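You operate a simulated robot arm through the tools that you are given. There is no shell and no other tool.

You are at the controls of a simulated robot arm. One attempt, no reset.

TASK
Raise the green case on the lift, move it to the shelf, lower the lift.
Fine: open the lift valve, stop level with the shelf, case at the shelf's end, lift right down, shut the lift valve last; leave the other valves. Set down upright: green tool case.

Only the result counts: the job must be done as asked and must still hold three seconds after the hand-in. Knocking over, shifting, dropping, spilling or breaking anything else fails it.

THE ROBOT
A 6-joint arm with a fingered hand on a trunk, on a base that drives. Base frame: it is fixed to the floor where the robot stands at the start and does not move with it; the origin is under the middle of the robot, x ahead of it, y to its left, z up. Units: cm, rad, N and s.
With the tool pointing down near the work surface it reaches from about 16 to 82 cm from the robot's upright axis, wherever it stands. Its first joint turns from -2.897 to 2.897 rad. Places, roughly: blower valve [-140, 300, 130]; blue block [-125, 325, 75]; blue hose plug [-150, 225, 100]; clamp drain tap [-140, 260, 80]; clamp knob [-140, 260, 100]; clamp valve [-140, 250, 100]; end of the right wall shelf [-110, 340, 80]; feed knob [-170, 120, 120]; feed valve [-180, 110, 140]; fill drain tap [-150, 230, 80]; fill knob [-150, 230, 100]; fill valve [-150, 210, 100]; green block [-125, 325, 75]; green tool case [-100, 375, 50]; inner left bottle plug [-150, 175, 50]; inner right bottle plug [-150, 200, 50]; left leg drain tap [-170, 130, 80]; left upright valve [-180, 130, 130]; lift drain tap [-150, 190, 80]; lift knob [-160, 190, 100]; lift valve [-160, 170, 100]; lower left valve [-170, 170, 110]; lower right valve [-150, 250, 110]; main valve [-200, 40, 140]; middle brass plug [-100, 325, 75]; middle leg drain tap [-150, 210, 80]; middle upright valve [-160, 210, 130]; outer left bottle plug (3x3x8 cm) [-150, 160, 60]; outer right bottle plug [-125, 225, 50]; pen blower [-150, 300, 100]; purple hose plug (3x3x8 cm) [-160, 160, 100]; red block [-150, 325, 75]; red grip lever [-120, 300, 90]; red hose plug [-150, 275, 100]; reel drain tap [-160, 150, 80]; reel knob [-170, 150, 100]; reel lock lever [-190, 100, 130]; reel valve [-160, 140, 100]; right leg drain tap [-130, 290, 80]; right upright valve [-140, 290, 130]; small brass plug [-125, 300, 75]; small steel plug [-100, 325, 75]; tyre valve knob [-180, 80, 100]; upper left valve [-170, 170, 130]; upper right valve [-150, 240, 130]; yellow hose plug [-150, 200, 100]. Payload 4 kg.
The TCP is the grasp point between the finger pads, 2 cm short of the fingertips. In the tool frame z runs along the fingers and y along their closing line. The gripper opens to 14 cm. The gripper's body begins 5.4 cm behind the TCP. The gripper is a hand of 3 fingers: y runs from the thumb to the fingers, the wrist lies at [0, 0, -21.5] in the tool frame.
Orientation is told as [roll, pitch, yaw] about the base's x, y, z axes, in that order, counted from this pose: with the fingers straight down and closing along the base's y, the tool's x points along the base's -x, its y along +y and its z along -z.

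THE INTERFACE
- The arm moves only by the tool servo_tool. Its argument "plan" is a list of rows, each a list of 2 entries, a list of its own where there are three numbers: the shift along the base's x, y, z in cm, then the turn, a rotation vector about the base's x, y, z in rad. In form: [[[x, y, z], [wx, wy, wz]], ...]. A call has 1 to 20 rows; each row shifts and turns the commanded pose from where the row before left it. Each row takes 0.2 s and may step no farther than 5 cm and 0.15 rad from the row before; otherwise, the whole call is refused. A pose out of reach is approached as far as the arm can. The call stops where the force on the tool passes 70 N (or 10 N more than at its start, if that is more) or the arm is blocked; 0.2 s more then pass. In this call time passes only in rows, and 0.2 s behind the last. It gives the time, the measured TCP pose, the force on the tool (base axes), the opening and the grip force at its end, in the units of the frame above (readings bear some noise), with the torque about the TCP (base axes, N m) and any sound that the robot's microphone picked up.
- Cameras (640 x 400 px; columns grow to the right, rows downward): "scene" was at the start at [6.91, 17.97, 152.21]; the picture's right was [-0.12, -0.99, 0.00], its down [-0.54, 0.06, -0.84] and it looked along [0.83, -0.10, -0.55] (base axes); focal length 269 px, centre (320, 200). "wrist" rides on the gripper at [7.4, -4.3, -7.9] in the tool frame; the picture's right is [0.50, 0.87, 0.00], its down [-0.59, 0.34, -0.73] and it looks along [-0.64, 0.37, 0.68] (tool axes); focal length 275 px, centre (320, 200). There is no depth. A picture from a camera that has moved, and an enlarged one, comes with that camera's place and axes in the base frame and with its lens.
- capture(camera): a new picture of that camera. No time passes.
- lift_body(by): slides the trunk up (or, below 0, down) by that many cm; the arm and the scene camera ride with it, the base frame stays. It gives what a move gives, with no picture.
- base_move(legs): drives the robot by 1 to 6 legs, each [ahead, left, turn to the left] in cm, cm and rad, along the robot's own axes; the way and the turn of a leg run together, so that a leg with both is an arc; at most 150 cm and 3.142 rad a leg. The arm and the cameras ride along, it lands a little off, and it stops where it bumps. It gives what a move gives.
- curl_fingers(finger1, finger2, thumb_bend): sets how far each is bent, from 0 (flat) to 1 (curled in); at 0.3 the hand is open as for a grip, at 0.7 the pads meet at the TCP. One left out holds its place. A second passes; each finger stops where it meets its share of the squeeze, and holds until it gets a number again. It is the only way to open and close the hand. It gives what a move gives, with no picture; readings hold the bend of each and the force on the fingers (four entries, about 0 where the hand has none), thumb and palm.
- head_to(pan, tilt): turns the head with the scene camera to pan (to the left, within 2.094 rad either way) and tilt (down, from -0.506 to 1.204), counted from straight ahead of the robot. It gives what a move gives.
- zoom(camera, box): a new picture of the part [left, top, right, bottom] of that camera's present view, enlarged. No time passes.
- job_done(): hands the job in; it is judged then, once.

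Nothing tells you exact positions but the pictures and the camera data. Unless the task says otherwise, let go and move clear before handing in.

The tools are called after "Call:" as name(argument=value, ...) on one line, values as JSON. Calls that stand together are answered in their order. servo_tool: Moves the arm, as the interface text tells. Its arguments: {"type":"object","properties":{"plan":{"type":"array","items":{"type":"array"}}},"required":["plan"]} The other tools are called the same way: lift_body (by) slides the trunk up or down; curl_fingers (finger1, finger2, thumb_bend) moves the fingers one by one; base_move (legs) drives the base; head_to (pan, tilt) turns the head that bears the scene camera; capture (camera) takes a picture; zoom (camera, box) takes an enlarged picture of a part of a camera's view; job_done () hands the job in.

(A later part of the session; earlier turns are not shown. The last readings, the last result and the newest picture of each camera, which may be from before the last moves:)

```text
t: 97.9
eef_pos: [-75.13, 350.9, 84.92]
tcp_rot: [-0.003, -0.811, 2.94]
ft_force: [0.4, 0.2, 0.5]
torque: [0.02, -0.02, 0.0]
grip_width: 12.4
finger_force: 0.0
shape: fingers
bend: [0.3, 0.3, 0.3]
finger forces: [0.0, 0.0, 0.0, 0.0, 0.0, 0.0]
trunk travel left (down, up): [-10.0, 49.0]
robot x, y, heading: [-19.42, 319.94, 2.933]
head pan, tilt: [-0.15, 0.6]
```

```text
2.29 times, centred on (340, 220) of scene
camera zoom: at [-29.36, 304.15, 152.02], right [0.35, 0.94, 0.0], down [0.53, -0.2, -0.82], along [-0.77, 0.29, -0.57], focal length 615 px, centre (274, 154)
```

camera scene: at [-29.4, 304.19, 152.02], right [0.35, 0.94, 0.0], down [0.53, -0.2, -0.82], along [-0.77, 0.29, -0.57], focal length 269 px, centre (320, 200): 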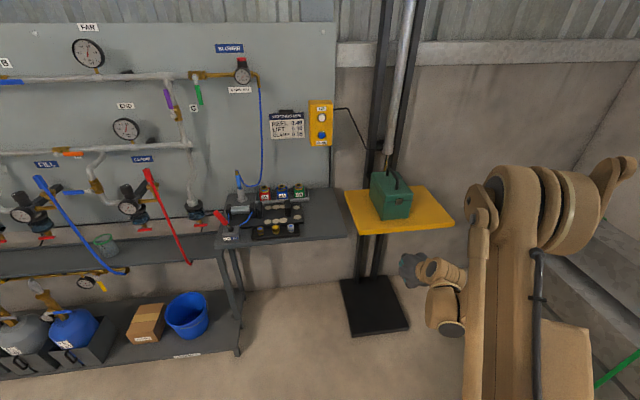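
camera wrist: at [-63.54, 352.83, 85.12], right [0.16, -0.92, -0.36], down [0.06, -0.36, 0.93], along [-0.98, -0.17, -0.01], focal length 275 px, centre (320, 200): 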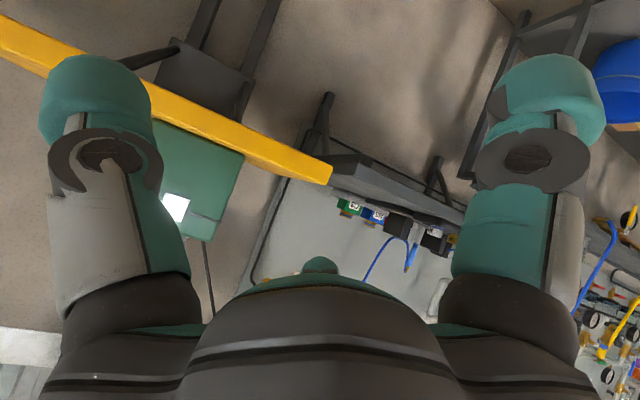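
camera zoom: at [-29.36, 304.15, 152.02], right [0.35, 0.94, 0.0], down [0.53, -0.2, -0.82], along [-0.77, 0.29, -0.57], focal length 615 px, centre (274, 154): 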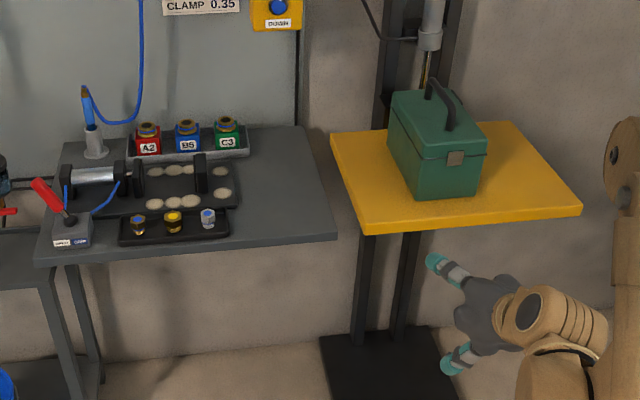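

Now the junction between platform (yellow) and shelf edge is visible. Zooming in.

Call:
zoom(camera="wrist", box=[220, 120, 480, 260])

Call:
zoom(camera="wrist", box=[290, 140, 370, 210])

```text
2.46 times, centred on (350, 190) of wrist
camera zoom: at [-63.54, 352.83, 85.12], right [0.16, -0.92, -0.36], down [0.06, -0.36, 0.93], along [-0.98, -0.17, -0.01], focal length 678 px, centre (246, 225)
```

zoom: 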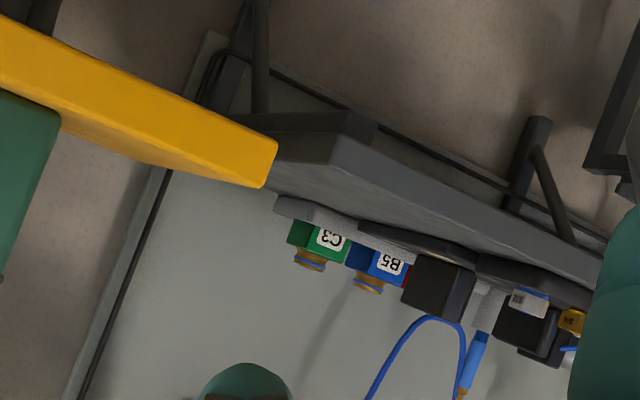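

```text
5.71 times, centred on (330, 175) of wrist
camera zoom: at [-63.54, 352.83, 85.12], right [0.16, -0.92, -0.36], down [0.06, -0.36, 0.93], along [-0.98, -0.17, -0.01], focal length 1573 px, centre (263, 343)
```

zoom: 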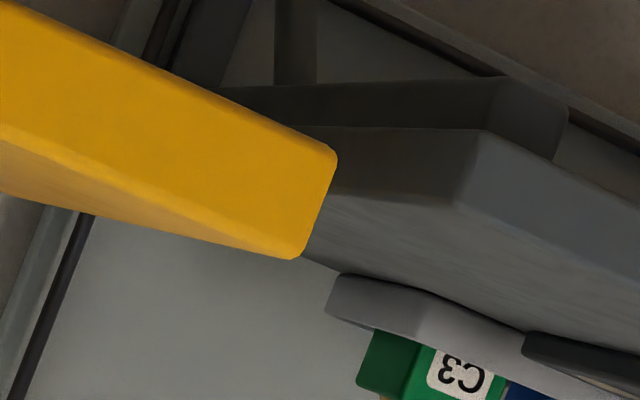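

From both cameras: shelf corner top ≈ z 79.5, platform corner top ≈ z 82.5, so the platform is about 3 cm too high. I'll close the hand and return to give a short DOWN pulse.

Call:
curl_fingers(finger1=0.7, finger2=0.7, thumb_bend=0.7)

Call:
servo_tool(plan=[[[1.5, -1.9, 2.7], [0.0153, 0.074, 0]], [[0, -1.9, 2.7], [0.0153, 0.074, 0]], [[-0.5, -1.9, 2.7], [0.0153, 0.074, 0]], [[-0.5, -1.9, 2.7], [0.0153, 0.074, 0]], [[-0.5, -1.9, 2.7], [0.0153, 0.074, 0]], [[-0.5, -1.9, 2.7], [0.0153, 0.074, 0]], [[-1, -1.9, 2.7], [0.0153, 0.074, 0]], [[-1, -1.9, 2.7], [0.0153, 0.074, 0]], [[-1, -1.9, 2.7], [0.0153, 0.074, 0]], [[-1.5, -1.9, 2.7], [0.0153, 0.074, 0]]])

Call:
base_move(legs=[[25, 0, 0]])

Call:
capture(camera="scene")

```text
t: 98.9
eef_pos: [-75.08, 350.8, 84.95]
tcp_rot: [-0.003, -0.814, 2.94]
ft_force: [0.7, 0.3, 0.4]
torque: [-0.01, 0.01, 0.0]
grip_width: 0.43
finger_force: 0.1
shape: fingers
bend: [0.69, 0.69, 0.7]
finger forces: [0.0, 0.0, 0.1, 0.1, 0.0, 0.0]
trunk travel left (down, up): [-10.0, 49.0]
robot x, y, heading: [-18.77, 319.94, 2.931]
head pan, tilt: [-0.15, 0.6]
```

```text
t: 101.1
eef_pos: [-81.56, 332.99, 112.81]
tcp_rot: [-1.782, -1.568, -1.562]
ft_force: [0.8, 0.4, -0.9]
torque: [-0.02, 0.02, 0.04]
grip_width: 0.45
finger_force: 0.0
shape: fingers
bend: [0.69, 0.69, 0.7]
finger forces: [0.1, 0.0, 0.0, 0.1, 0.1, 0.0]
out of reach, approached as far as the arm can: row 1, 2
trunk travel left (down, up): [-10.0, 49.0]
robot x, y, heading: [-18.9, 320.26, 2.934]
head pan, tilt: [-0.15, 0.6]
```

```text
t: 102.9
eef_pos: [-106.54, 337.56, 112.74]
tcp_rot: [-1.204, -1.568, -2.131]
ft_force: [0.2, -0.1, -0.5]
torque: [0.01, -0.01, -0.03]
grip_width: 0.39
finger_force: 0.1
shape: fingers
bend: [0.69, 0.69, 0.7]
finger forces: [0.0, 0.1, 0.0, 0.0, 0.0, 0.0]
trunk travel left (down, up): [-10.0, 49.0]
robot x, y, heading: [-43.71, 324.77, 2.944]
head pan, tilt: [-0.15, 0.6]
```

```text
taken
camera scene: at [-54.07, 309.11, 152.01], right [0.34, 0.94, 0.0], down [0.53, -0.19, -0.82], along [-0.78, 0.28, -0.57], focal length 269 px, centre (320, 200)
```

scene: 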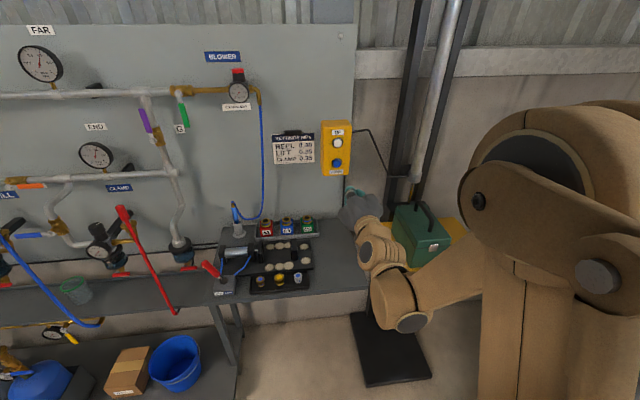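

The forearm hangs low and could come near the raised case when I press DOWN. I'll raise the trunk 25 cm and bring the hand back down so the forearm comes from above.

Call:
lift_body(by=25)

Call:
servo_tool(plan=[[[0, 0, -4.2], [0, 0, 0]], [[0, 0, -4.2], [0, 0, 0]], [[0, 0, -4.2], [0, 0, 0]], [[0, 0, -4.2], [0, 0, 0]], [[0, 0, -4.2], [0, 0, 0]], [[0, 0, -4.2], [0, 0, 0]]])

Call:
head_to(pan=-0.15, tilt=0.75)

Call:
capture(camera="scene")

```text
t: 105.5
eef_pos: [-106.45, 337.35, 137.74]
tcp_rot: [-1.342, -1.568, -1.992]
ft_force: [0.9, 0.3, 0.9]
torque: [0.02, 0.01, 0.0]
grip_width: 0.44
finger_force: 0.1
shape: fingers
bend: [0.69, 0.69, 0.7]
finger forces: [0.1, 0.1, 0.0, 0.0, 0.0, 0.0]
trunk travel left (down, up): [-35.0, 24.0]
robot x, y, heading: [-43.78, 324.87, 2.946]
head pan, tilt: [-0.15, 0.6]
```

```text
t: 106.9
eef_pos: [-115.87, 339.47, 121.35]
tcp_rot: [-0.996, -1.567, -2.338]
ft_force: [0.9, 0.3, 0.1]
torque: [-0.05, -0.01, -0.01]
grip_width: 0.41
finger_force: 0.0
shape: fingers
bend: [0.69, 0.69, 0.7]
finger forces: [0.0, 0.0, 0.0, 0.0, 0.1, 0.1]
out of reach, approached as far as the arm can: row 2, 3, 4, 5, 6
trunk travel left (down, up): [-35.0, 24.0]
robot x, y, heading: [-43.86, 325.26, 2.941]
head pan, tilt: [-0.15, 0.6]
```

```text
t: 107.6
eef_pos: [-115.78, 339.54, 121.54]
tcp_rot: [-1.183, -1.567, -2.153]
ft_force: [0.6, 1.0, 0.2]
torque: [0.02, -0.02, -0.01]
grip_width: 0.39
finger_force: 0.0
shape: fingers
bend: [0.69, 0.69, 0.7]
finger forces: [0.0, 0.1, 0.0, 0.0, 0.0, 0.1]
trunk travel left (down, up): [-35.0, 24.0]
robot x, y, heading: [-43.59, 325.12, 2.945]
head pan, tilt: [-0.15, 0.75]
```

```text
taken
camera scene: at [-53.49, 308.92, 175.73], right [0.34, 0.94, 0.0], down [0.64, -0.23, -0.73], along [-0.69, 0.25, -0.68], focal length 269 px, centre (320, 200)
```

scene: 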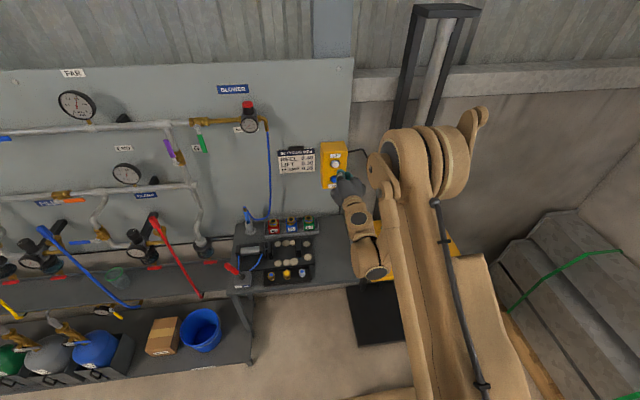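

The higher trunk makes the wrist fold too far. I'll back off, restore the trunk height, and instead shift the robot to the left so the forearm stays clear of the case.

Call:
base_move(legs=[[-20, 0, 0]])

Call:
servo_tool(plan=[[[2.4, -0.5, 4], [0, 0, 0]], [[2.4, -0.5, 4], [0, 0, 0]], [[2.4, -0.5, 4], [0, 0, 0]], [[2.2, -0.5, 4], [0, 0, 0]]])

Call:
lift_body(by=-25)

Call:
capture(camera="scene")

```text
t: 109.2
eef_pos: [-95.76, 335.15, 121.44]
tcp_rot: [-1.504, -1.568, -1.825]
ft_force: [0.1, 0.8, 1.3]
torque: [0.01, -0.05, 0.0]
grip_width: 0.43
finger_force: 0.1
shape: fingers
bend: [0.69, 0.69, 0.7]
finger forces: [0.0, 0.0, 0.1, 0.1, 0.0, 0.0]
trunk travel left (down, up): [-35.0, 24.0]
robot x, y, heading: [-24.08, 321.54, 2.949]
head pan, tilt: [-0.15, 0.75]
```

```text
t: 110.2
eef_pos: [-86.7, 333.17, 137.6]
tcp_rot: [-1.55, -1.566, -1.784]
ft_force: [0.0, -0.1, 0.1]
torque: [-0.02, 0.0, 0.02]
grip_width: 0.4
finger_force: 0.0
shape: fingers
bend: [0.69, 0.69, 0.7]
finger forces: [0.1, 0.0, 0.0, 0.0, 0.0, 0.0]
trunk travel left (down, up): [-35.0, 24.0]
robot x, y, heading: [-24.05, 321.17, 2.948]
head pan, tilt: [-0.15, 0.75]
```

```text
t: 112.8
eef_pos: [-86.88, 333.2, 112.57]
tcp_rot: [-1.17, -1.567, -2.161]
ft_force: [-0.9, 0.1, -0.5]
torque: [0.01, 0.0, -0.04]
grip_width: 0.41
finger_force: 0.0
shape: fingers
bend: [0.69, 0.69, 0.7]
finger forces: [0.0, 0.1, 0.1, 0.0, 0.0, 0.0]
trunk travel left (down, up): [-10.0, 49.0]
robot x, y, heading: [-24.27, 321.1, 2.947]
head pan, tilt: [-0.15, 0.75]
```

```text
taken
camera scene: at [-33.4, 304.93, 150.74], right [0.33, 0.94, 0.0], down [0.64, -0.23, -0.73], along [-0.69, 0.24, -0.68], focal length 269 px, centre (320, 200)
```

scene: 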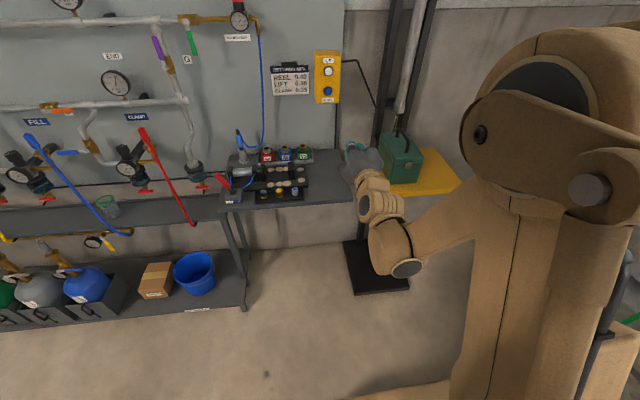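

Now I'll shift the robot 40 cm to the left, swing the hand back to the right in front of the box, then move in.

Call:
base_move(legs=[[0, 40, 0]])

Call:
servo_tool(plan=[[[0.9, 4.0, 0], [0, 0, 0]], [[0.9, 4.0, 0], [0, 0, 0]], [[0.9, 4.0, 0], [0, 0, 0]], [[0.9, 4.0, 0], [0, 0, 0]], [[0.9, 4.0, 0], [0, 0, 0]], [[0.9, 4.0, 0], [0, 0, 0]], [[0.9, 4.0, 0], [0, 0, 0]], [[0.9, 4.0, 0], [0, 0, 0]], [[0.9, 4.0, 0], [0, 0, 0]]])

Call:
head_to(pan=-0.5, tilt=0.6)

Call:
capture(camera="scene")

```text
t: 115.4
eef_pos: [-94.77, 293.56, 112.5]
tcp_rot: [-1.187, -1.567, -2.154]
ft_force: [-0.4, 0.0, -0.3]
torque: [0.02, 0.0, -0.02]
grip_width: 0.43
finger_force: 0.0
shape: fingers
bend: [0.69, 0.69, 0.7]
finger forces: [0.0, 0.0, 0.0, 0.0, 0.0, 0.0]
trunk travel left (down, up): [-10.0, 49.0]
robot x, y, heading: [-32.08, 280.61, 2.94]
head pan, tilt: [-0.15, 0.75]
```

```text
t: 117.4
eef_pos: [-88.64, 326.73, 112.22]
tcp_rot: [0.482, -1.486, 2.444]
ft_force: [0.2, 0.1, -0.5]
torque: [0.01, -0.02, 0.0]
grip_width: 0.42
finger_force: 0.1
shape: fingers
bend: [0.69, 0.69, 0.7]
finger forces: [0.0, 0.1, 0.0, 0.0, 0.1, 0.0]
out of reach, approached as far as the arm can: row 1, 2, 3, 4, 5, 8, 9
trunk travel left (down, up): [-10.0, 49.0]
robot x, y, heading: [-31.63, 280.44, 2.937]
head pan, tilt: [-0.15, 0.75]
```

```text
t: 118.2
eef_pos: [-88.74, 326.77, 112.25]
tcp_rot: [0.472, -1.485, 2.452]
ft_force: [-0.4, -0.2, -0.4]
torque: [0.01, 0.01, 0.01]
grip_width: 0.43
finger_force: 0.0
shape: fingers
bend: [0.69, 0.69, 0.7]
finger forces: [0.0, 0.0, 0.0, 0.1, 0.1, 0.0]
trunk travel left (down, up): [-10.0, 49.0]
robot x, y, heading: [-32.31, 280.86, 2.936]
head pan, tilt: [-0.499, 0.6]
```

```text
taken
camera scene: at [-40.68, 267.38, 152.01], right [0.65, 0.76, 0.0], down [0.43, -0.36, -0.82], along [-0.63, 0.53, -0.57], focal length 269 px, centre (320, 200)
```

scene: 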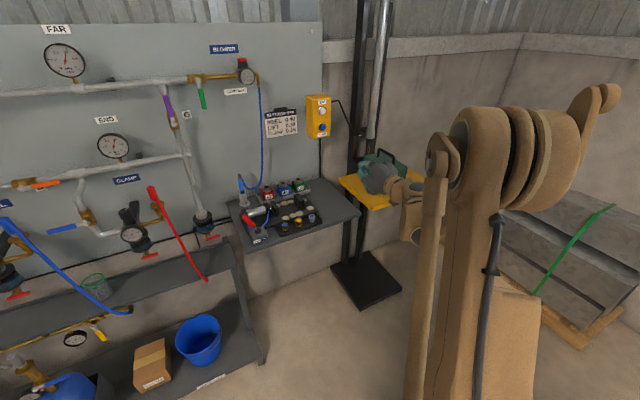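

The forearm now comes from above and stays in front of the platform. Moving the base 22 cm closer.

Call:
base_move(legs=[[22, 0, 0]])

Call:
capture(camera="scene")

Call:
capture(camera="wrist")

```text
t: 119.9
eef_pos: [-110.47, 330.49, 112.17]
tcp_rot: [0.471, -1.484, 2.463]
ft_force: [0.3, -0.2, -0.6]
torque: [0.02, 0.03, 0.02]
grip_width: 0.41
finger_force: 0.1
shape: fingers
bend: [0.69, 0.69, 0.7]
finger forces: [0.2, 0.1, 0.1, 0.0, 0.0, 0.0]
trunk travel left (down, up): [-10.0, 49.0]
robot x, y, heading: [-53.21, 284.93, 2.945]
head pan, tilt: [-0.499, 0.6]
```

```text
taken
camera scene: at [-62.0, 271.65, 152.01], right [0.64, 0.77, 0.0], down [0.43, -0.36, -0.82], along [-0.63, 0.53, -0.57], focal length 269 px, centre (320, 200)
```

scene: 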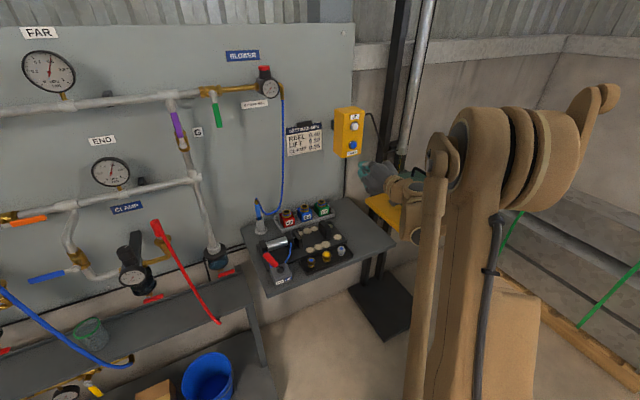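

```text
taken
camera wrist: at [-101.38, 332.69, 105.31], right [-0.15, -0.87, -0.46], down [0.61, -0.45, 0.65], along [-0.78, -0.19, 0.6], focal length 275 px, centre (320, 200)
```

wrist: 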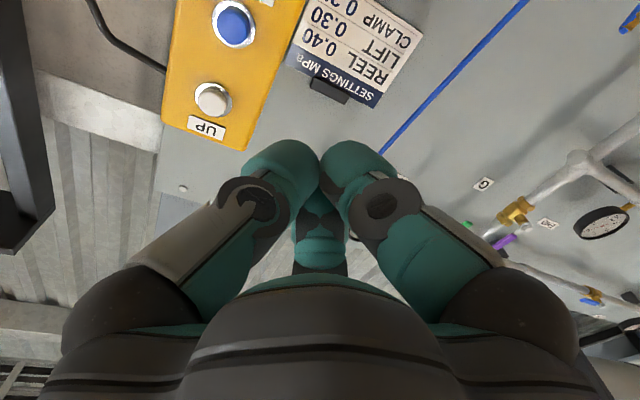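

The wrist view agrees with DOWN at about (-126.6, 341, 112.5). Moving the fingertips to about 2 cm in front of it.

Call:
servo_tool(plan=[[[-2.4, 2.6, 0.13], [0, 0, 0]], [[-3.0, 2.5, 0.13], [0, 0, 0]], [[-3.4, 2.4, 0.13], [0, 0, 0]], [[-3.4, 2.4, 0.13], [0, 0, 0]]])

Call:
capture(camera="wrist")

Call:
capture(camera="scene")

```text
t: 120.9
eef_pos: [-122.34, 340.84, 112.53]
tcp_rot: [0.47, -1.486, 2.465]
ft_force: [-0.5, 0.4, 0.2]
torque: [-0.02, 0.01, -0.03]
grip_width: 0.41
finger_force: 0.0
shape: fingers
bend: [0.69, 0.69, 0.7]
finger forces: [0.0, 0.0, 0.1, 0.0, 0.0, 0.0]
trunk travel left (down, up): [-10.0, 49.0]
robot x, y, heading: [-53.68, 284.77, 2.948]
head pan, tilt: [-0.499, 0.6]
```

```text
taken
camera wrist: at [-113.25, 342.86, 105.64], right [-0.15, -0.87, -0.46], down [0.61, -0.45, 0.65], along [-0.78, -0.19, 0.6], focal length 275 px, centre (320, 200)
```

wrist: 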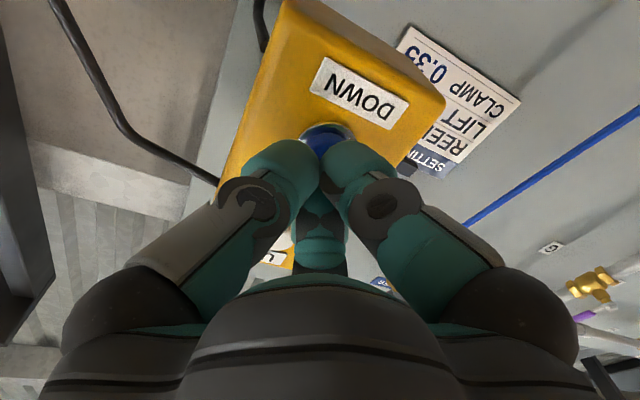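

```text
taken
camera scene: at [-61.99, 271.68, 152.02], right [0.64, 0.77, 0.0], down [0.43, -0.36, -0.82], along [-0.63, 0.53, -0.57], focal length 269 px, centre (320, 200)
```

scene: 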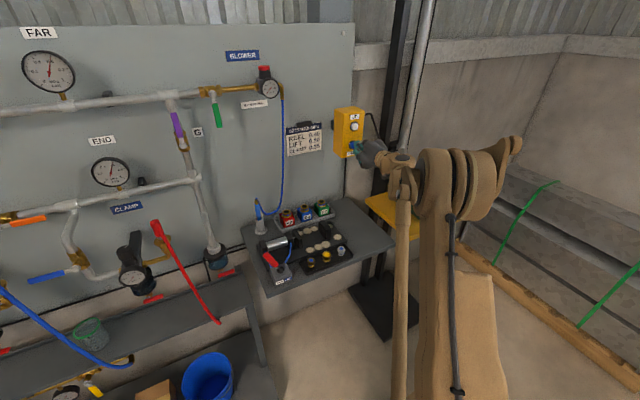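

The fingertips are right on the DOWN button. Before pressing, I'll zoom at the visible part of the platform next to the shelf for tracking.

Call:
zoom(camera="scene", box=[320, 160, 440, 260])

```text
4.00 times, centred on (380, 210) of scene
camera zoom: at [-61.99, 271.68, 152.02], right [0.64, 0.77, 0.0], down [0.43, -0.36, -0.82], along [-0.63, 0.53, -0.57], focal length 1076 px, centre (80, 160)
```

zoom: 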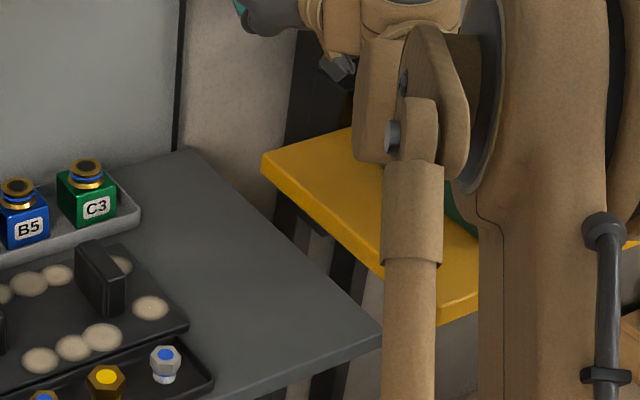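

The platform's left edge is clearly visible. I'll approach and give a first very short DOWN tap to gauge its speed.

Call:
servo_tool(plan=[[[-0.8, 0.16, 0], [0, 0, 0]], [[-0.8, 0.16, 0], [0, 0, 0]], [[-1.3, 0.26, 0], [0, 0, 0]], [[2.0, -0.4, 0], [0, 0, 0]]])

Call:
zoom(camera="scene", box=[320, 160, 440, 260])

```text
t: 121.9
eef_pos: [-123.77, 340.66, 112.85]
tcp_rot: [0.48, -1.485, 2.455]
ft_force: [1.7, -1.0, -0.8]
torque: [0.01, -0.05, -0.01]
grip_width: 0.43
finger_force: 0.0
shape: fingers
bend: [0.69, 0.71, 0.7]
finger forces: [0.1, 0.1, 0.1, 0.0, 0.0, 0.0]
trunk travel left (down, up): [-10.0, 49.0]
robot x, y, heading: [-53.55, 284.82, 2.949]
head pan, tilt: [-0.499, 0.6]
```

```text
4.00 times, centred on (380, 210) of scene
camera zoom: at [-61.92, 271.63, 152.03], right [0.64, 0.77, 0.0], down [0.43, -0.36, -0.83], along [-0.63, 0.53, -0.56], focal length 1076 px, centre (80, 160)
```

zoom: 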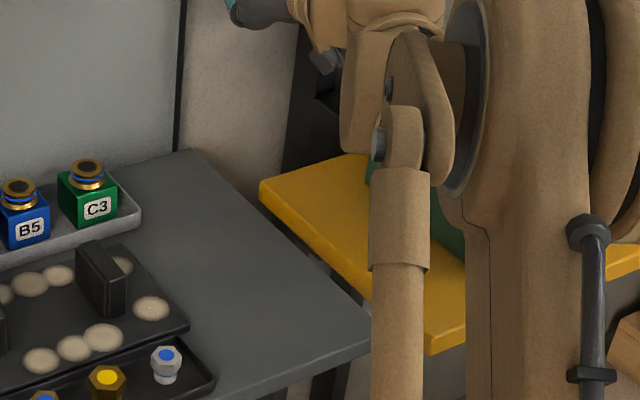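

It dropped about 3–3.5 cm in that tap. I'll retract fully so the button is surely free and re-check.

Call:
servo_tool(plan=[[[2.5, -0.5, 0], [0, 0, 0]], [[2.5, -0.5, 0], [0, 0, 0]]])

Call:
zoom(camera="scene", box=[320, 160, 440, 260])

```text
t: 122.5
eef_pos: [-118.38, 339.58, 112.73]
tcp_rot: [0.481, -1.484, 2.456]
ft_force: [0.2, 0.7, 0.3]
torque: [0.01, 0.04, -0.01]
grip_width: 0.43
finger_force: 0.1
shape: fingers
bend: [0.69, 0.71, 0.7]
finger forces: [0.1, 0.0, 0.1, 0.0, 0.1, 0.0]
trunk travel left (down, up): [-10.0, 49.0]
robot x, y, heading: [-53.73, 284.82, 2.947]
head pan, tilt: [-0.499, 0.6]
```

```text
4.00 times, centred on (380, 210) of scene
camera zoom: at [-61.9, 271.62, 152.02], right [0.64, 0.77, 0.0], down [0.43, -0.36, -0.83], along [-0.63, 0.53, -0.57], focal length 1076 px, centre (80, 160)
```

zoom: 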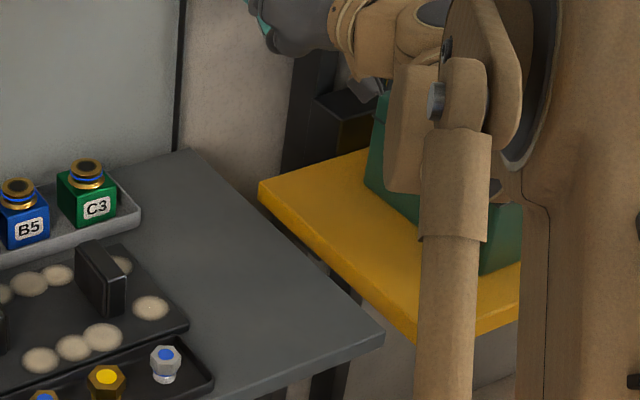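

The platform now appears within about 1 cm of shelf level. I'll do another edge-on check with the wrist camera, from this side.

Call:
base_move(legs=[[-25, 0, 0]])

Call:
servo_tool(plan=[[[1.65, -0.1, -2.5], [0, 0, -0.124]], [[1.65, -0.1, -2.5], [0, 0, -0.124]], [[1.65, -0.1, -2.5], [0, 0, -0.124]], [[1.65, -0.1, -2.5], [0, 0, -0.124]], [[1.65, -0.1, -2.5], [0, 0, -0.124]], [[1.65, -0.1, -2.5], [-0.0817, -0.076, 0]], [[1.65, -0.1, -2.5], [-0.0817, -0.076, 0]], [[1.65, -0.1, -2.5], [-0.0817, -0.076, 0]], [[1.65, -0.1, -2.5], [-0.0817, -0.076, 0]], [[1.65, -0.1, -2.5], [-0.0817, -0.076, 0]], [[1.65, -0.1, -2.5], [-0.0817, -0.076, 0]]])

Call:
curl_fingers(finger1=0.3, finger2=0.3, thumb_bend=0.3)

Call:
capture(camera="wrist")

Call:
capture(camera="scene")

```text
t: 124.3
eef_pos: [-93.72, 334.33, 112.71]
tcp_rot: [0.477, -1.486, 2.463]
ft_force: [0.6, 0.5, 0.1]
torque: [0.01, 0.0, -0.01]
grip_width: 0.45
finger_force: 0.0
shape: fingers
bend: [0.69, 0.71, 0.7]
finger forces: [0.1, 0.0, 0.1, 0.0, 0.1, 0.0]
trunk travel left (down, up): [-10.0, 49.0]
robot x, y, heading: [-28.28, 280.05, 2.953]
head pan, tilt: [-0.499, 0.6]
```

```text
t: 126.7
eef_pos: [-76.42, 333.42, 86.03]
tcp_rot: [0.096, -0.806, 2.27]
ft_force: [0.2, 0.3, -0.1]
torque: [0.03, 0.02, -0.01]
grip_width: 0.42
finger_force: 0.1
shape: fingers
bend: [0.69, 0.71, 0.7]
finger forces: [0.1, 0.0, 0.0, 0.0, 0.0, 0.0]
out of reach, approached as far as the arm can: row 5
trunk travel left (down, up): [-10.0, 49.0]
robot x, y, heading: [-28.2, 280.12, 2.953]
head pan, tilt: [-0.499, 0.6]
```

```text
t: 127.7
eef_pos: [-76.29, 333.33, 86.07]
tcp_rot: [0.099, -0.806, 2.272]
ft_force: [0.2, 0.1, 0.6]
torque: [-0.01, 0.0, -0.03]
grip_width: 12.39
finger_force: 0.0
shape: fingers
bend: [0.3, 0.3, 0.3]
finger forces: [0.0, 0.0, 0.0, 0.0, 0.1, 0.0]
trunk travel left (down, up): [-10.0, 49.0]
robot x, y, heading: [-28.57, 280.27, 2.949]
head pan, tilt: [-0.499, 0.6]
```

```text
taken
camera wrist: at [-65.64, 328.49, 85.96], right [-0.4, -0.87, -0.3], down [-0.11, -0.28, 0.95], along [-0.91, 0.41, 0.02], focal length 275 px, centre (320, 200)
```

wrist: 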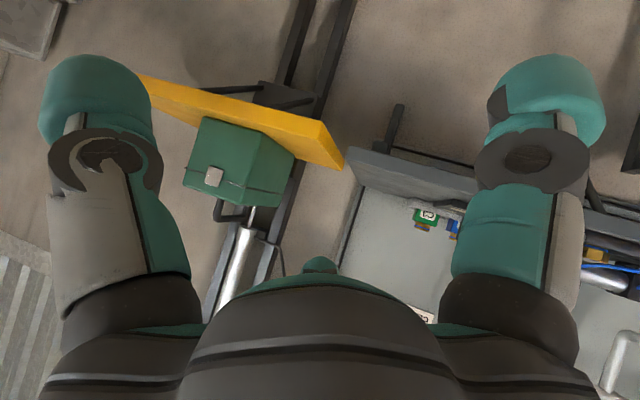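

```text
taken
camera scene: at [-36.95, 266.74, 152.02], right [0.64, 0.77, 0.0], down [0.44, -0.36, -0.82], along [-0.64, 0.52, -0.57], focal length 269 px, centre (320, 200)
```

scene: 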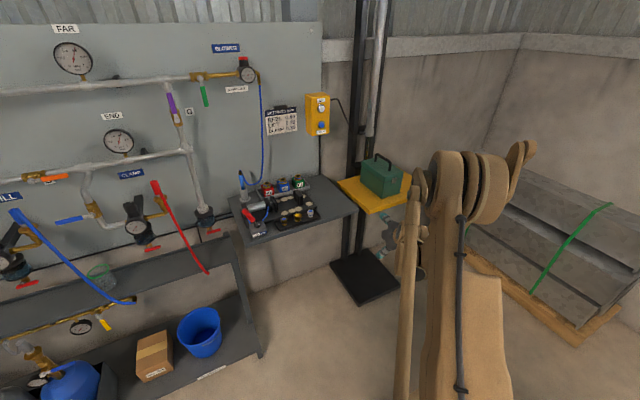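

Call:
zoom(camera="wrist", box=[280, 110, 440, 220])

Call:
zoom(camera="wrist", box=[310, 125, 390, 195])

Call:
zoom(camera="scene", box=[310, 150, 430, 250])

```text
3.64 times, centred on (360, 165) of wrist
camera zoom: at [-65.64, 328.49, 85.96], right [-0.4, -0.87, -0.3], down [-0.11, -0.28, 0.95], along [-0.91, 0.41, 0.02], focal length 1001 px, centre (174, 327)
```

zoom: 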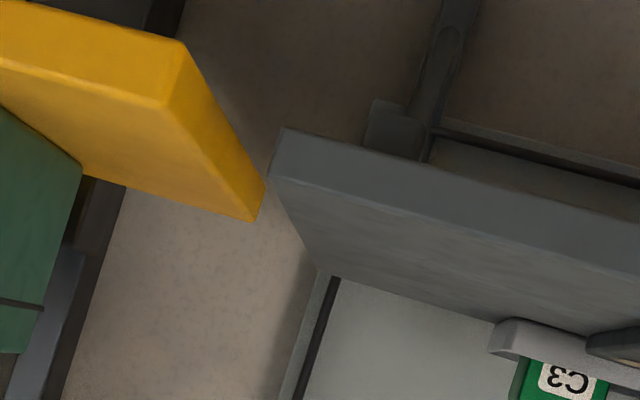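

```text
5.71 times, centred on (350, 160) of wrist
camera zoom: at [-65.64, 328.49, 85.96], right [-0.4, -0.87, -0.3], down [-0.11, -0.28, 0.95], along [-0.91, 0.41, 0.02], focal length 1573 px, centre (149, 429)
```

zoom: 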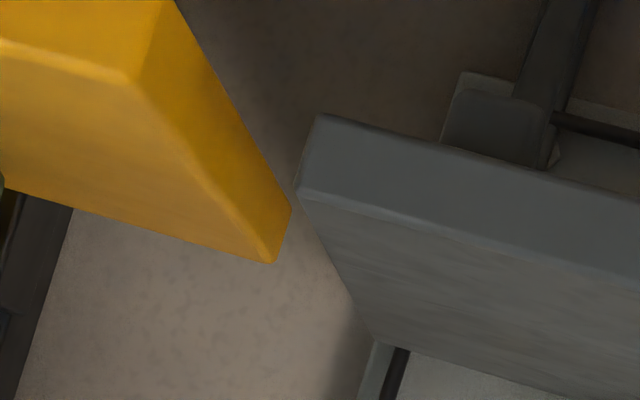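

```text
4.00 times, centred on (370, 200) of scene
camera zoom: at [-36.95, 266.74, 152.02], right [0.64, 0.77, 0.0], down [0.44, -0.36, -0.82], along [-0.64, 0.52, -0.57], focal length 1076 px, centre (120, 200)
```

zoom: 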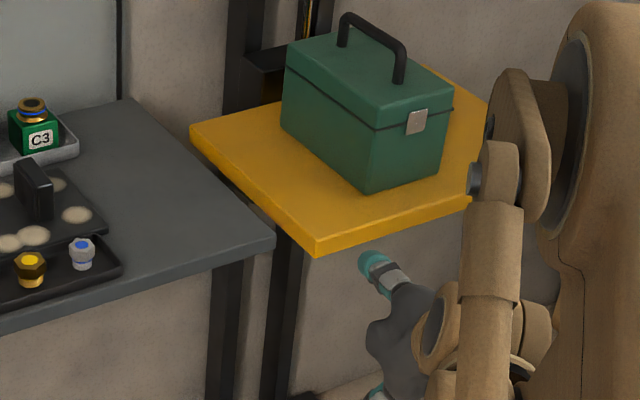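

The platform is now about 1 cm below the shelf. One short UP tap (~0.15 s) should make it level; I'll close the hand and go back for it.

Call:
curl_fingers(finger1=0.7, finger2=0.7, thumb_bend=0.7)

Call:
servo_tool(plan=[[[-1.65, 0.1, 3.0], [0.0817, 0.076, 0]], [[-1.65, 0.1, 3.0], [0.0817, 0.076, 0]], [[-1.65, 0.1, 3.0], [0.0817, 0.076, 0]], [[-1.65, 0.1, 3.0], [0.0817, 0.076, 0]], [[-1.65, 0.1, 3.0], [0.0817, 0.076, 0]], [[-1.65, 0.1, 3.0], [0.0817, 0.076, 0]], [[-1.65, 0.1, 3.0], [0, 0, 0.124]], [[-1.65, 0.1, 3.0], [0, 0, 0.124]], [[-1.65, 0.1, 3.0], [0, 0, 0.124]], [[-1.65, 0.1, 3.0], [0, 0, 0.124]], [[-1.65, 0.1, 3.0], [0, 0, 0.124]]])

Call:
base_move(legs=[[25, 0, 0]])

Call:
capture(camera="wrist")

```text
t: 128.7
eef_pos: [-76.29, 333.38, 85.97]
tcp_rot: [0.097, -0.807, 2.273]
ft_force: [0.4, -0.3, -0.9]
torque: [-0.03, 0.0, 0.01]
grip_width: 0.41
finger_force: 0.0
shape: fingers
bend: [0.69, 0.69, 0.7]
finger forces: [0.1, 0.0, 0.0, 0.0, 0.0, 0.0]
trunk travel left (down, up): [-10.0, 49.0]
robot x, y, heading: [-28.29, 280.41, 2.95]
head pan, tilt: [-0.499, 0.6]
```

```text
t: 131.1
eef_pos: [-94.22, 334.36, 118.44]
tcp_rot: [0.404, -1.471, 2.597]
ft_force: [0.4, 0.2, -0.5]
torque: [0.01, 0.02, 0.01]
grip_width: 0.4
finger_force: 0.1
shape: fingers
bend: [0.69, 0.69, 0.7]
finger forces: [0.0, 0.0, 0.0, 0.0, 0.0, 0.0]
out of reach, approached as far as the arm can: row 7
trunk travel left (down, up): [-10.0, 49.0]
robot x, y, heading: [-28.27, 280.37, 2.952]
head pan, tilt: [-0.499, 0.6]
```

```text
t: 132.9
eef_pos: [-118.81, 339.24, 118.4]
tcp_rot: [0.4, -1.469, 2.601]
ft_force: [0.3, 0.7, 0.4]
torque: [-0.01, 0.02, -0.02]
grip_width: 0.4
finger_force: 0.1
shape: fingers
bend: [0.69, 0.69, 0.7]
finger forces: [0.0, 0.0, 0.0, 0.0, 0.0, 0.0]
trunk travel left (down, up): [-10.0, 49.0]
robot x, y, heading: [-53.11, 285.35, 2.949]
head pan, tilt: [-0.499, 0.6]
```

```text
taken
camera wrist: at [-109.78, 341.86, 111.63], right [-0.08, -0.88, -0.46], down [0.63, -0.41, 0.67], along [-0.78, -0.24, 0.58], focal length 275 px, centre (320, 200)
```

wrist: 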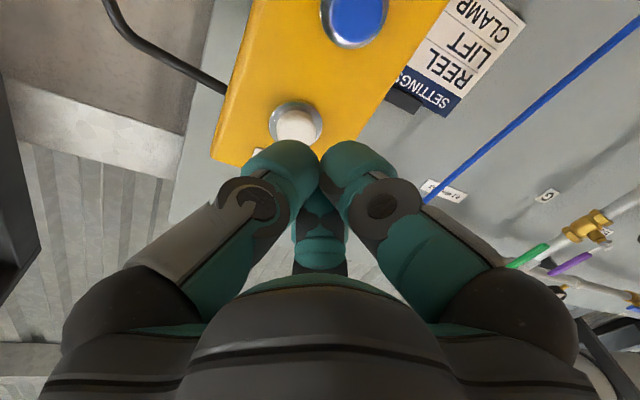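

Lined up with UP. Executing the short tap.

Call:
servo_tool(plan=[[[-2.05, 0.57, 0.55], [0, 0, 0]], [[-2.05, 0.57, 0.55], [0, 0, 0]], [[0, 0, 0], [0, 0, 0]]])

Call:
servo_tool(plan=[[[-1.7, 0.22, 0], [0, 0, 0]], [[0.9, -0.12, 0], [0, 0, 0]], [[2.4, -0.3, 0], [0, 0, 0]], [[1.5, -0.2, 0], [0, 0, 0]]])

Call:
zoom(camera="scene", box=[320, 160, 440, 260])

```text
t: 133.7
eef_pos: [-122.75, 340.4, 119.53]
tcp_rot: [0.4, -1.473, 2.599]
ft_force: [0.3, 0.1, 0.2]
torque: [0.0, 0.01, -0.02]
grip_width: 0.4
finger_force: 0.0
shape: fingers
bend: [0.69, 0.69, 0.7]
finger forces: [0.0, 0.1, 0.0, 0.0, 0.1, 0.0]
trunk travel left (down, up): [-10.0, 49.0]
robot x, y, heading: [-53.26, 284.72, 2.945]
head pan, tilt: [-0.499, 0.6]
```

```text
t: 134.7
eef_pos: [-119.82, 340.14, 119.67]
tcp_rot: [0.403, -1.471, 2.598]
ft_force: [0.4, 0.1, -0.3]
torque: [-0.03, 0.0, 0.01]
grip_width: 0.42
finger_force: 0.0
shape: fingers
bend: [0.69, 0.69, 0.7]
finger forces: [0.0, 0.0, 0.1, 0.0, 0.1, 0.0]
trunk travel left (down, up): [-10.0, 49.0]
robot x, y, heading: [-53.33, 284.92, 2.95]
head pan, tilt: [-0.499, 0.6]
```

```text
4.00 times, centred on (380, 210) of scene
camera zoom: at [-61.55, 271.47, 152.02], right [0.64, 0.77, 0.0], down [0.44, -0.36, -0.82], along [-0.64, 0.52, -0.57], focal length 1076 px, centre (80, 160)
```

zoom: 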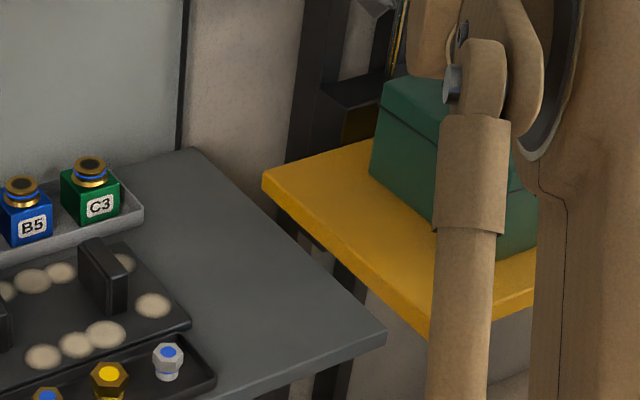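

The platform rose about 1 cm, so it's now level with the shelf. Next I'll back off, turn the tool to point down and position the robot in front of the case to grasp its handle.

Call:
base_move(legs=[[-28, 0, 0]])

Call:
servo_tool(plan=[[[1.0, 0, 1.5], [-0.0272, -0.1445, 0]], [[1.0, 0, 1.5], [-0.0272, -0.1445, 0]], [[1.0, 0, 1.5], [-0.0272, -0.1445, 0]], [[1.0, 0, 1.5], [-0.0272, -0.1445, 0]], [[1.0, 0, 1.5], [-0.0272, -0.1445, 0]], [[1.0, 0, 1.5], [-0.0272, -0.1445, 0]], [[1.0, 0, 1.5], [-0.0272, -0.1445, 0]], [[1.0, 0, 1.5], [-0.0272, -0.1445, 0]], [[1.0, 0, 1.5], [-0.0272, -0.1445, 0]], [[1.0, 0, 1.5], [-0.0272, -0.1445, 0]]])

Call:
curl_fingers(finger1=0.3, finger2=0.3, thumb_bend=0.3)

Call:
capture(camera="scene")

```text
t: 136.7
eef_pos: [-91.58, 335.06, 119.63]
tcp_rot: [0.4, -1.47, 2.591]
ft_force: [0.2, 0.2, 0.8]
torque: [-0.05, -0.04, 0.03]
grip_width: 0.4
finger_force: 0.1
shape: fingers
bend: [0.69, 0.69, 0.7]
finger forces: [0.0, 0.1, 0.1, 0.1, 0.0, 0.0]
trunk travel left (down, up): [-10.0, 49.0]
robot x, y, heading: [-25.6, 279.66, 2.944]
head pan, tilt: [-0.499, 0.6]
```

```text
t: 138.9
eef_pos: [-75.02, 327.86, 128.0]
tcp_rot: [0.039, -0.003, 2.921]
ft_force: [-0.1, 0.4, -0.6]
torque: [0.01, -0.01, -0.01]
grip_width: 0.4
finger_force: 0.1
shape: fingers
bend: [0.69, 0.69, 0.7]
finger forces: [0.0, 0.0, 0.0, 0.1, 0.1, 0.0]
out of reach, approached as far as the arm can: row 6, 7, 8, 9, 10
trunk travel left (down, up): [-10.0, 49.0]
robot x, y, heading: [-25.25, 279.71, 2.946]
head pan, tilt: [-0.499, 0.6]
```

```text
t: 139.9
eef_pos: [-74.89, 327.88, 127.94]
tcp_rot: [0.041, -0.008, 2.92]
ft_force: [-1.0, 0.1, 0.6]
torque: [-0.01, 0.01, -0.05]
grip_width: 12.41
finger_force: 0.1
shape: fingers
bend: [0.3, 0.3, 0.3]
finger forces: [0.0, 0.0, 0.0, 0.1, 0.0, 0.0]
trunk travel left (down, up): [-10.0, 49.0]
robot x, y, heading: [-25.28, 279.13, 2.942]
head pan, tilt: [-0.499, 0.6]
```

```text
taken
camera scene: at [-33.89, 266.09, 152.02], right [0.64, 0.77, 0.0], down [0.43, -0.36, -0.82], along [-0.63, 0.53, -0.57], focal length 269 px, centre (320, 200)
```

scene: 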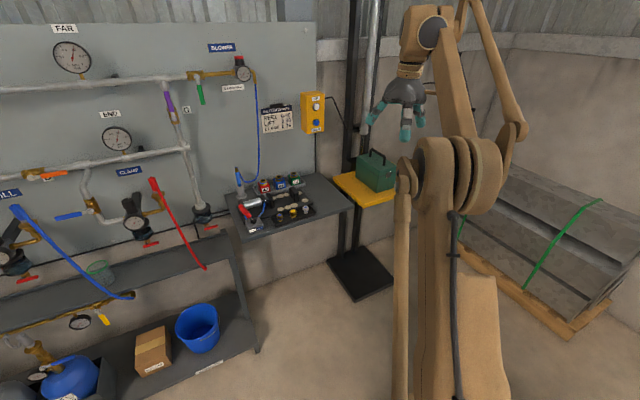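

Tool points down with the hand open, clear of everything. Now I'll bring the arm straight ahead of the robot and shift the robot to the right, in front of the shelf end and lift.

Call:
servo_tool(plan=[[[-0.9, -4.0, 0], [0, 0, 0]], [[-0.9, -4.0, 0], [0, 0, 0]], [[-0.9, -4.0, 0], [0, 0, 0]], [[-0.9, -4.0, 0], [0, 0, 0]], [[-0.9, -4.0, 0], [0, 0, 0]], [[-0.9, -4.0, 0], [0, 0, 0]], [[-0.9, -4.0, 0], [0, 0, 0]], [[-0.9, -4.0, 0], [0, 0, 0]], [[-0.9, -4.0, 0], [0, 0, 0]]])

Call:
base_move(legs=[[0, -46, 0]])

Call:
head_to(pan=-0.2, tilt=0.65)

Call:
capture(camera="scene")

Call:
capture(camera="wrist")

```text
t: 141.9
eef_pos: [-82.91, 291.41, 127.98]
tcp_rot: [0.04, -0.007, 2.919]
ft_force: [-0.2, -0.2, -0.2]
torque: [0.02, -0.02, 0.02]
grip_width: 12.41
finger_force: 0.1
shape: fingers
bend: [0.3, 0.3, 0.3]
finger forces: [0.0, 0.1, 0.0, 0.0, 0.0, 0.0]
trunk travel left (down, up): [-10.0, 49.0]
robot x, y, heading: [-25.16, 278.99, 2.948]
head pan, tilt: [-0.499, 0.6]
```

```text
t: 144.6
eef_pos: [-74.93, 334.28, 127.9]
tcp_rot: [0.041, -0.007, 2.939]
ft_force: [0.2, 0.5, 0.0]
torque: [-0.03, -0.02, -0.01]
grip_width: 12.42
finger_force: 0.0
shape: fingers
bend: [0.3, 0.3, 0.3]
finger forces: [0.0, 0.1, 0.0, 0.0, 0.0, 0.0]
trunk travel left (down, up): [-10.0, 49.0]
robot x, y, heading: [-17.35, 323.02, 2.965]
head pan, tilt: [-0.499, 0.6]
```

```text
t: 145.4
eef_pos: [-74.94, 334.26, 127.82]
tcp_rot: [0.041, -0.007, 2.936]
ft_force: [-0.6, -0.1, -0.3]
torque: [-0.01, -0.02, 0.02]
grip_width: 12.42
finger_force: 0.0
shape: fingers
bend: [0.3, 0.3, 0.3]
finger forces: [0.1, 0.0, 0.0, 0.0, 0.0, 0.1]
trunk travel left (down, up): [-10.0, 49.0]
robot x, y, heading: [-16.96, 323.14, 2.96]
head pan, tilt: [-0.201, 0.649]
```

```text
taken
camera scene: at [-26.55, 307.25, 151.59], right [0.37, 0.93, 0.0], down [0.56, -0.22, -0.8], along [-0.74, 0.3, -0.6], focal length 269 px, centre (320, 200)
```

scene: 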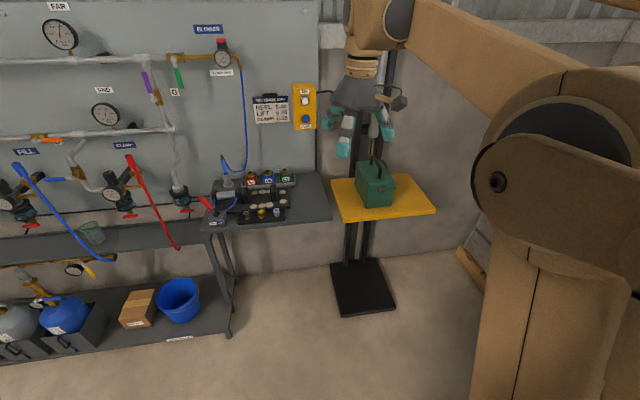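

```text
taken
camera wrist: at [-66.59, 337.17, 135.67], right [0.31, -0.95, 0.03], down [-0.63, -0.18, 0.75], along [-0.71, -0.26, -0.66], focal length 275 px, centre (320, 200)
```

wrist: 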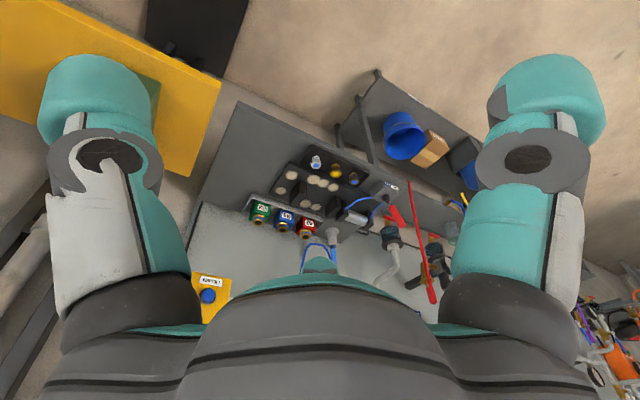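

Good view of the case and shelf. Zooming in for the case geometry.

Call:
zoom(camera="scene", box=[200, 140, 440, 230])

Call:
zoom(camera="scene", box=[310, 140, 450, 240])

```text
2.67 times, centred on (320, 185) of scene
camera zoom: at [-26.55, 307.25, 151.59], right [0.37, 0.93, 0.0], down [0.56, -0.22, -0.8], along [-0.74, 0.3, -0.6], focal length 718 px, centre (320, 240)
```

zoom: 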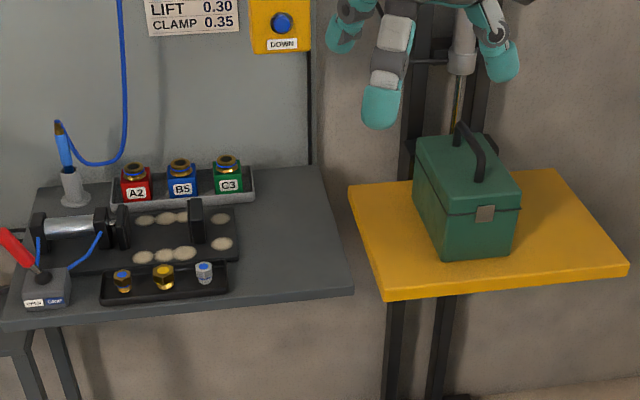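

```text
4.00 times, centred on (380, 190) of scene
camera zoom: at [-26.55, 307.25, 151.59], right [0.37, 0.93, 0.0], down [0.56, -0.22, -0.8], along [-0.74, 0.3, -0.6], focal length 1076 px, centre (80, 240)
```

zoom: 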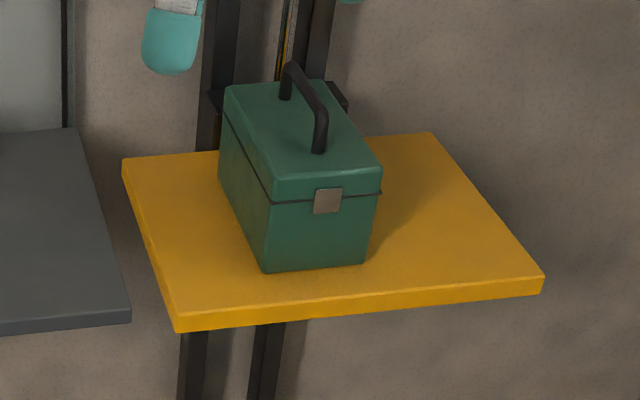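

Case: about 11×19×12 cm, centre near (-110.4, 366.7), handle bar centre near (-111, 367.3, 96); free strip on the shelf's end is ~16 cm wide. I'll drive closer so both the case and the strip are in easy reach.

Call:
base_move(legs=[[36.7, -8.6, 0]])

Call:
capture(camera="scene")

Call:
capture(camera="wrist")

```text
t: 147.8
eef_pos: [-108.63, 349.68, 127.93]
tcp_rot: [0.04, -0.008, 2.93]
ft_force: [-0.4, -0.5, 0.0]
torque: [-0.03, 0.01, -0.01]
grip_width: 12.43
finger_force: 0.0
shape: fingers
bend: [0.3, 0.3, 0.3]
finger forces: [0.1, 0.0, 0.0, 0.0, 0.0, 0.0]
trunk travel left (down, up): [-10.0, 49.0]
robot x, y, heading: [-51.0, 338.06, 2.96]
head pan, tilt: [-0.201, 0.649]
```

```text
taken
camera scene: at [-60.57, 322.36, 151.58], right [0.38, 0.93, 0.0], down [0.56, -0.23, -0.8], along [-0.74, 0.3, -0.61], focal length 269 px, centre (320, 200)
```

scene: 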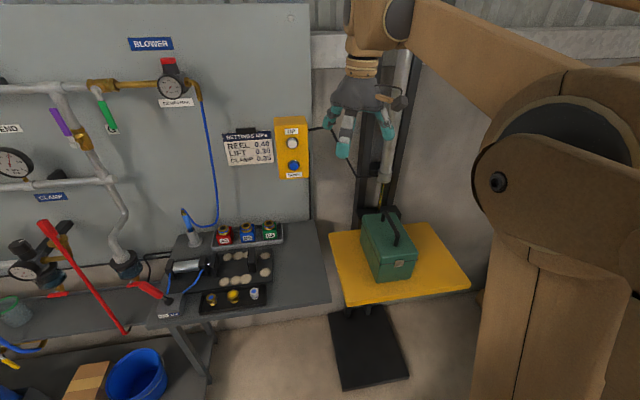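

```text
taken
camera wrist: at [-100.37, 352.57, 135.64], right [0.31, -0.95, 0.03], down [-0.64, -0.18, 0.75], along [-0.71, -0.25, -0.66], focal length 275 px, centre (320, 200)
```

wrist: 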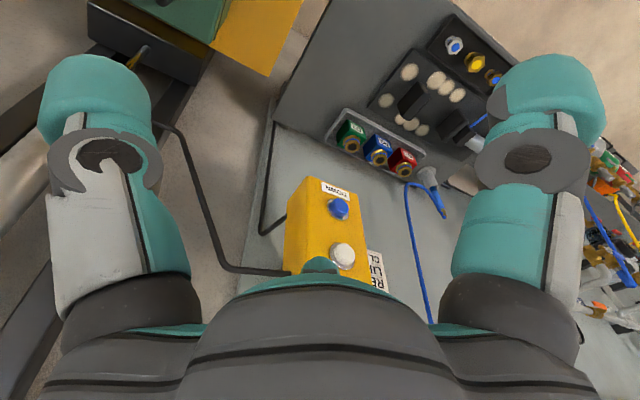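

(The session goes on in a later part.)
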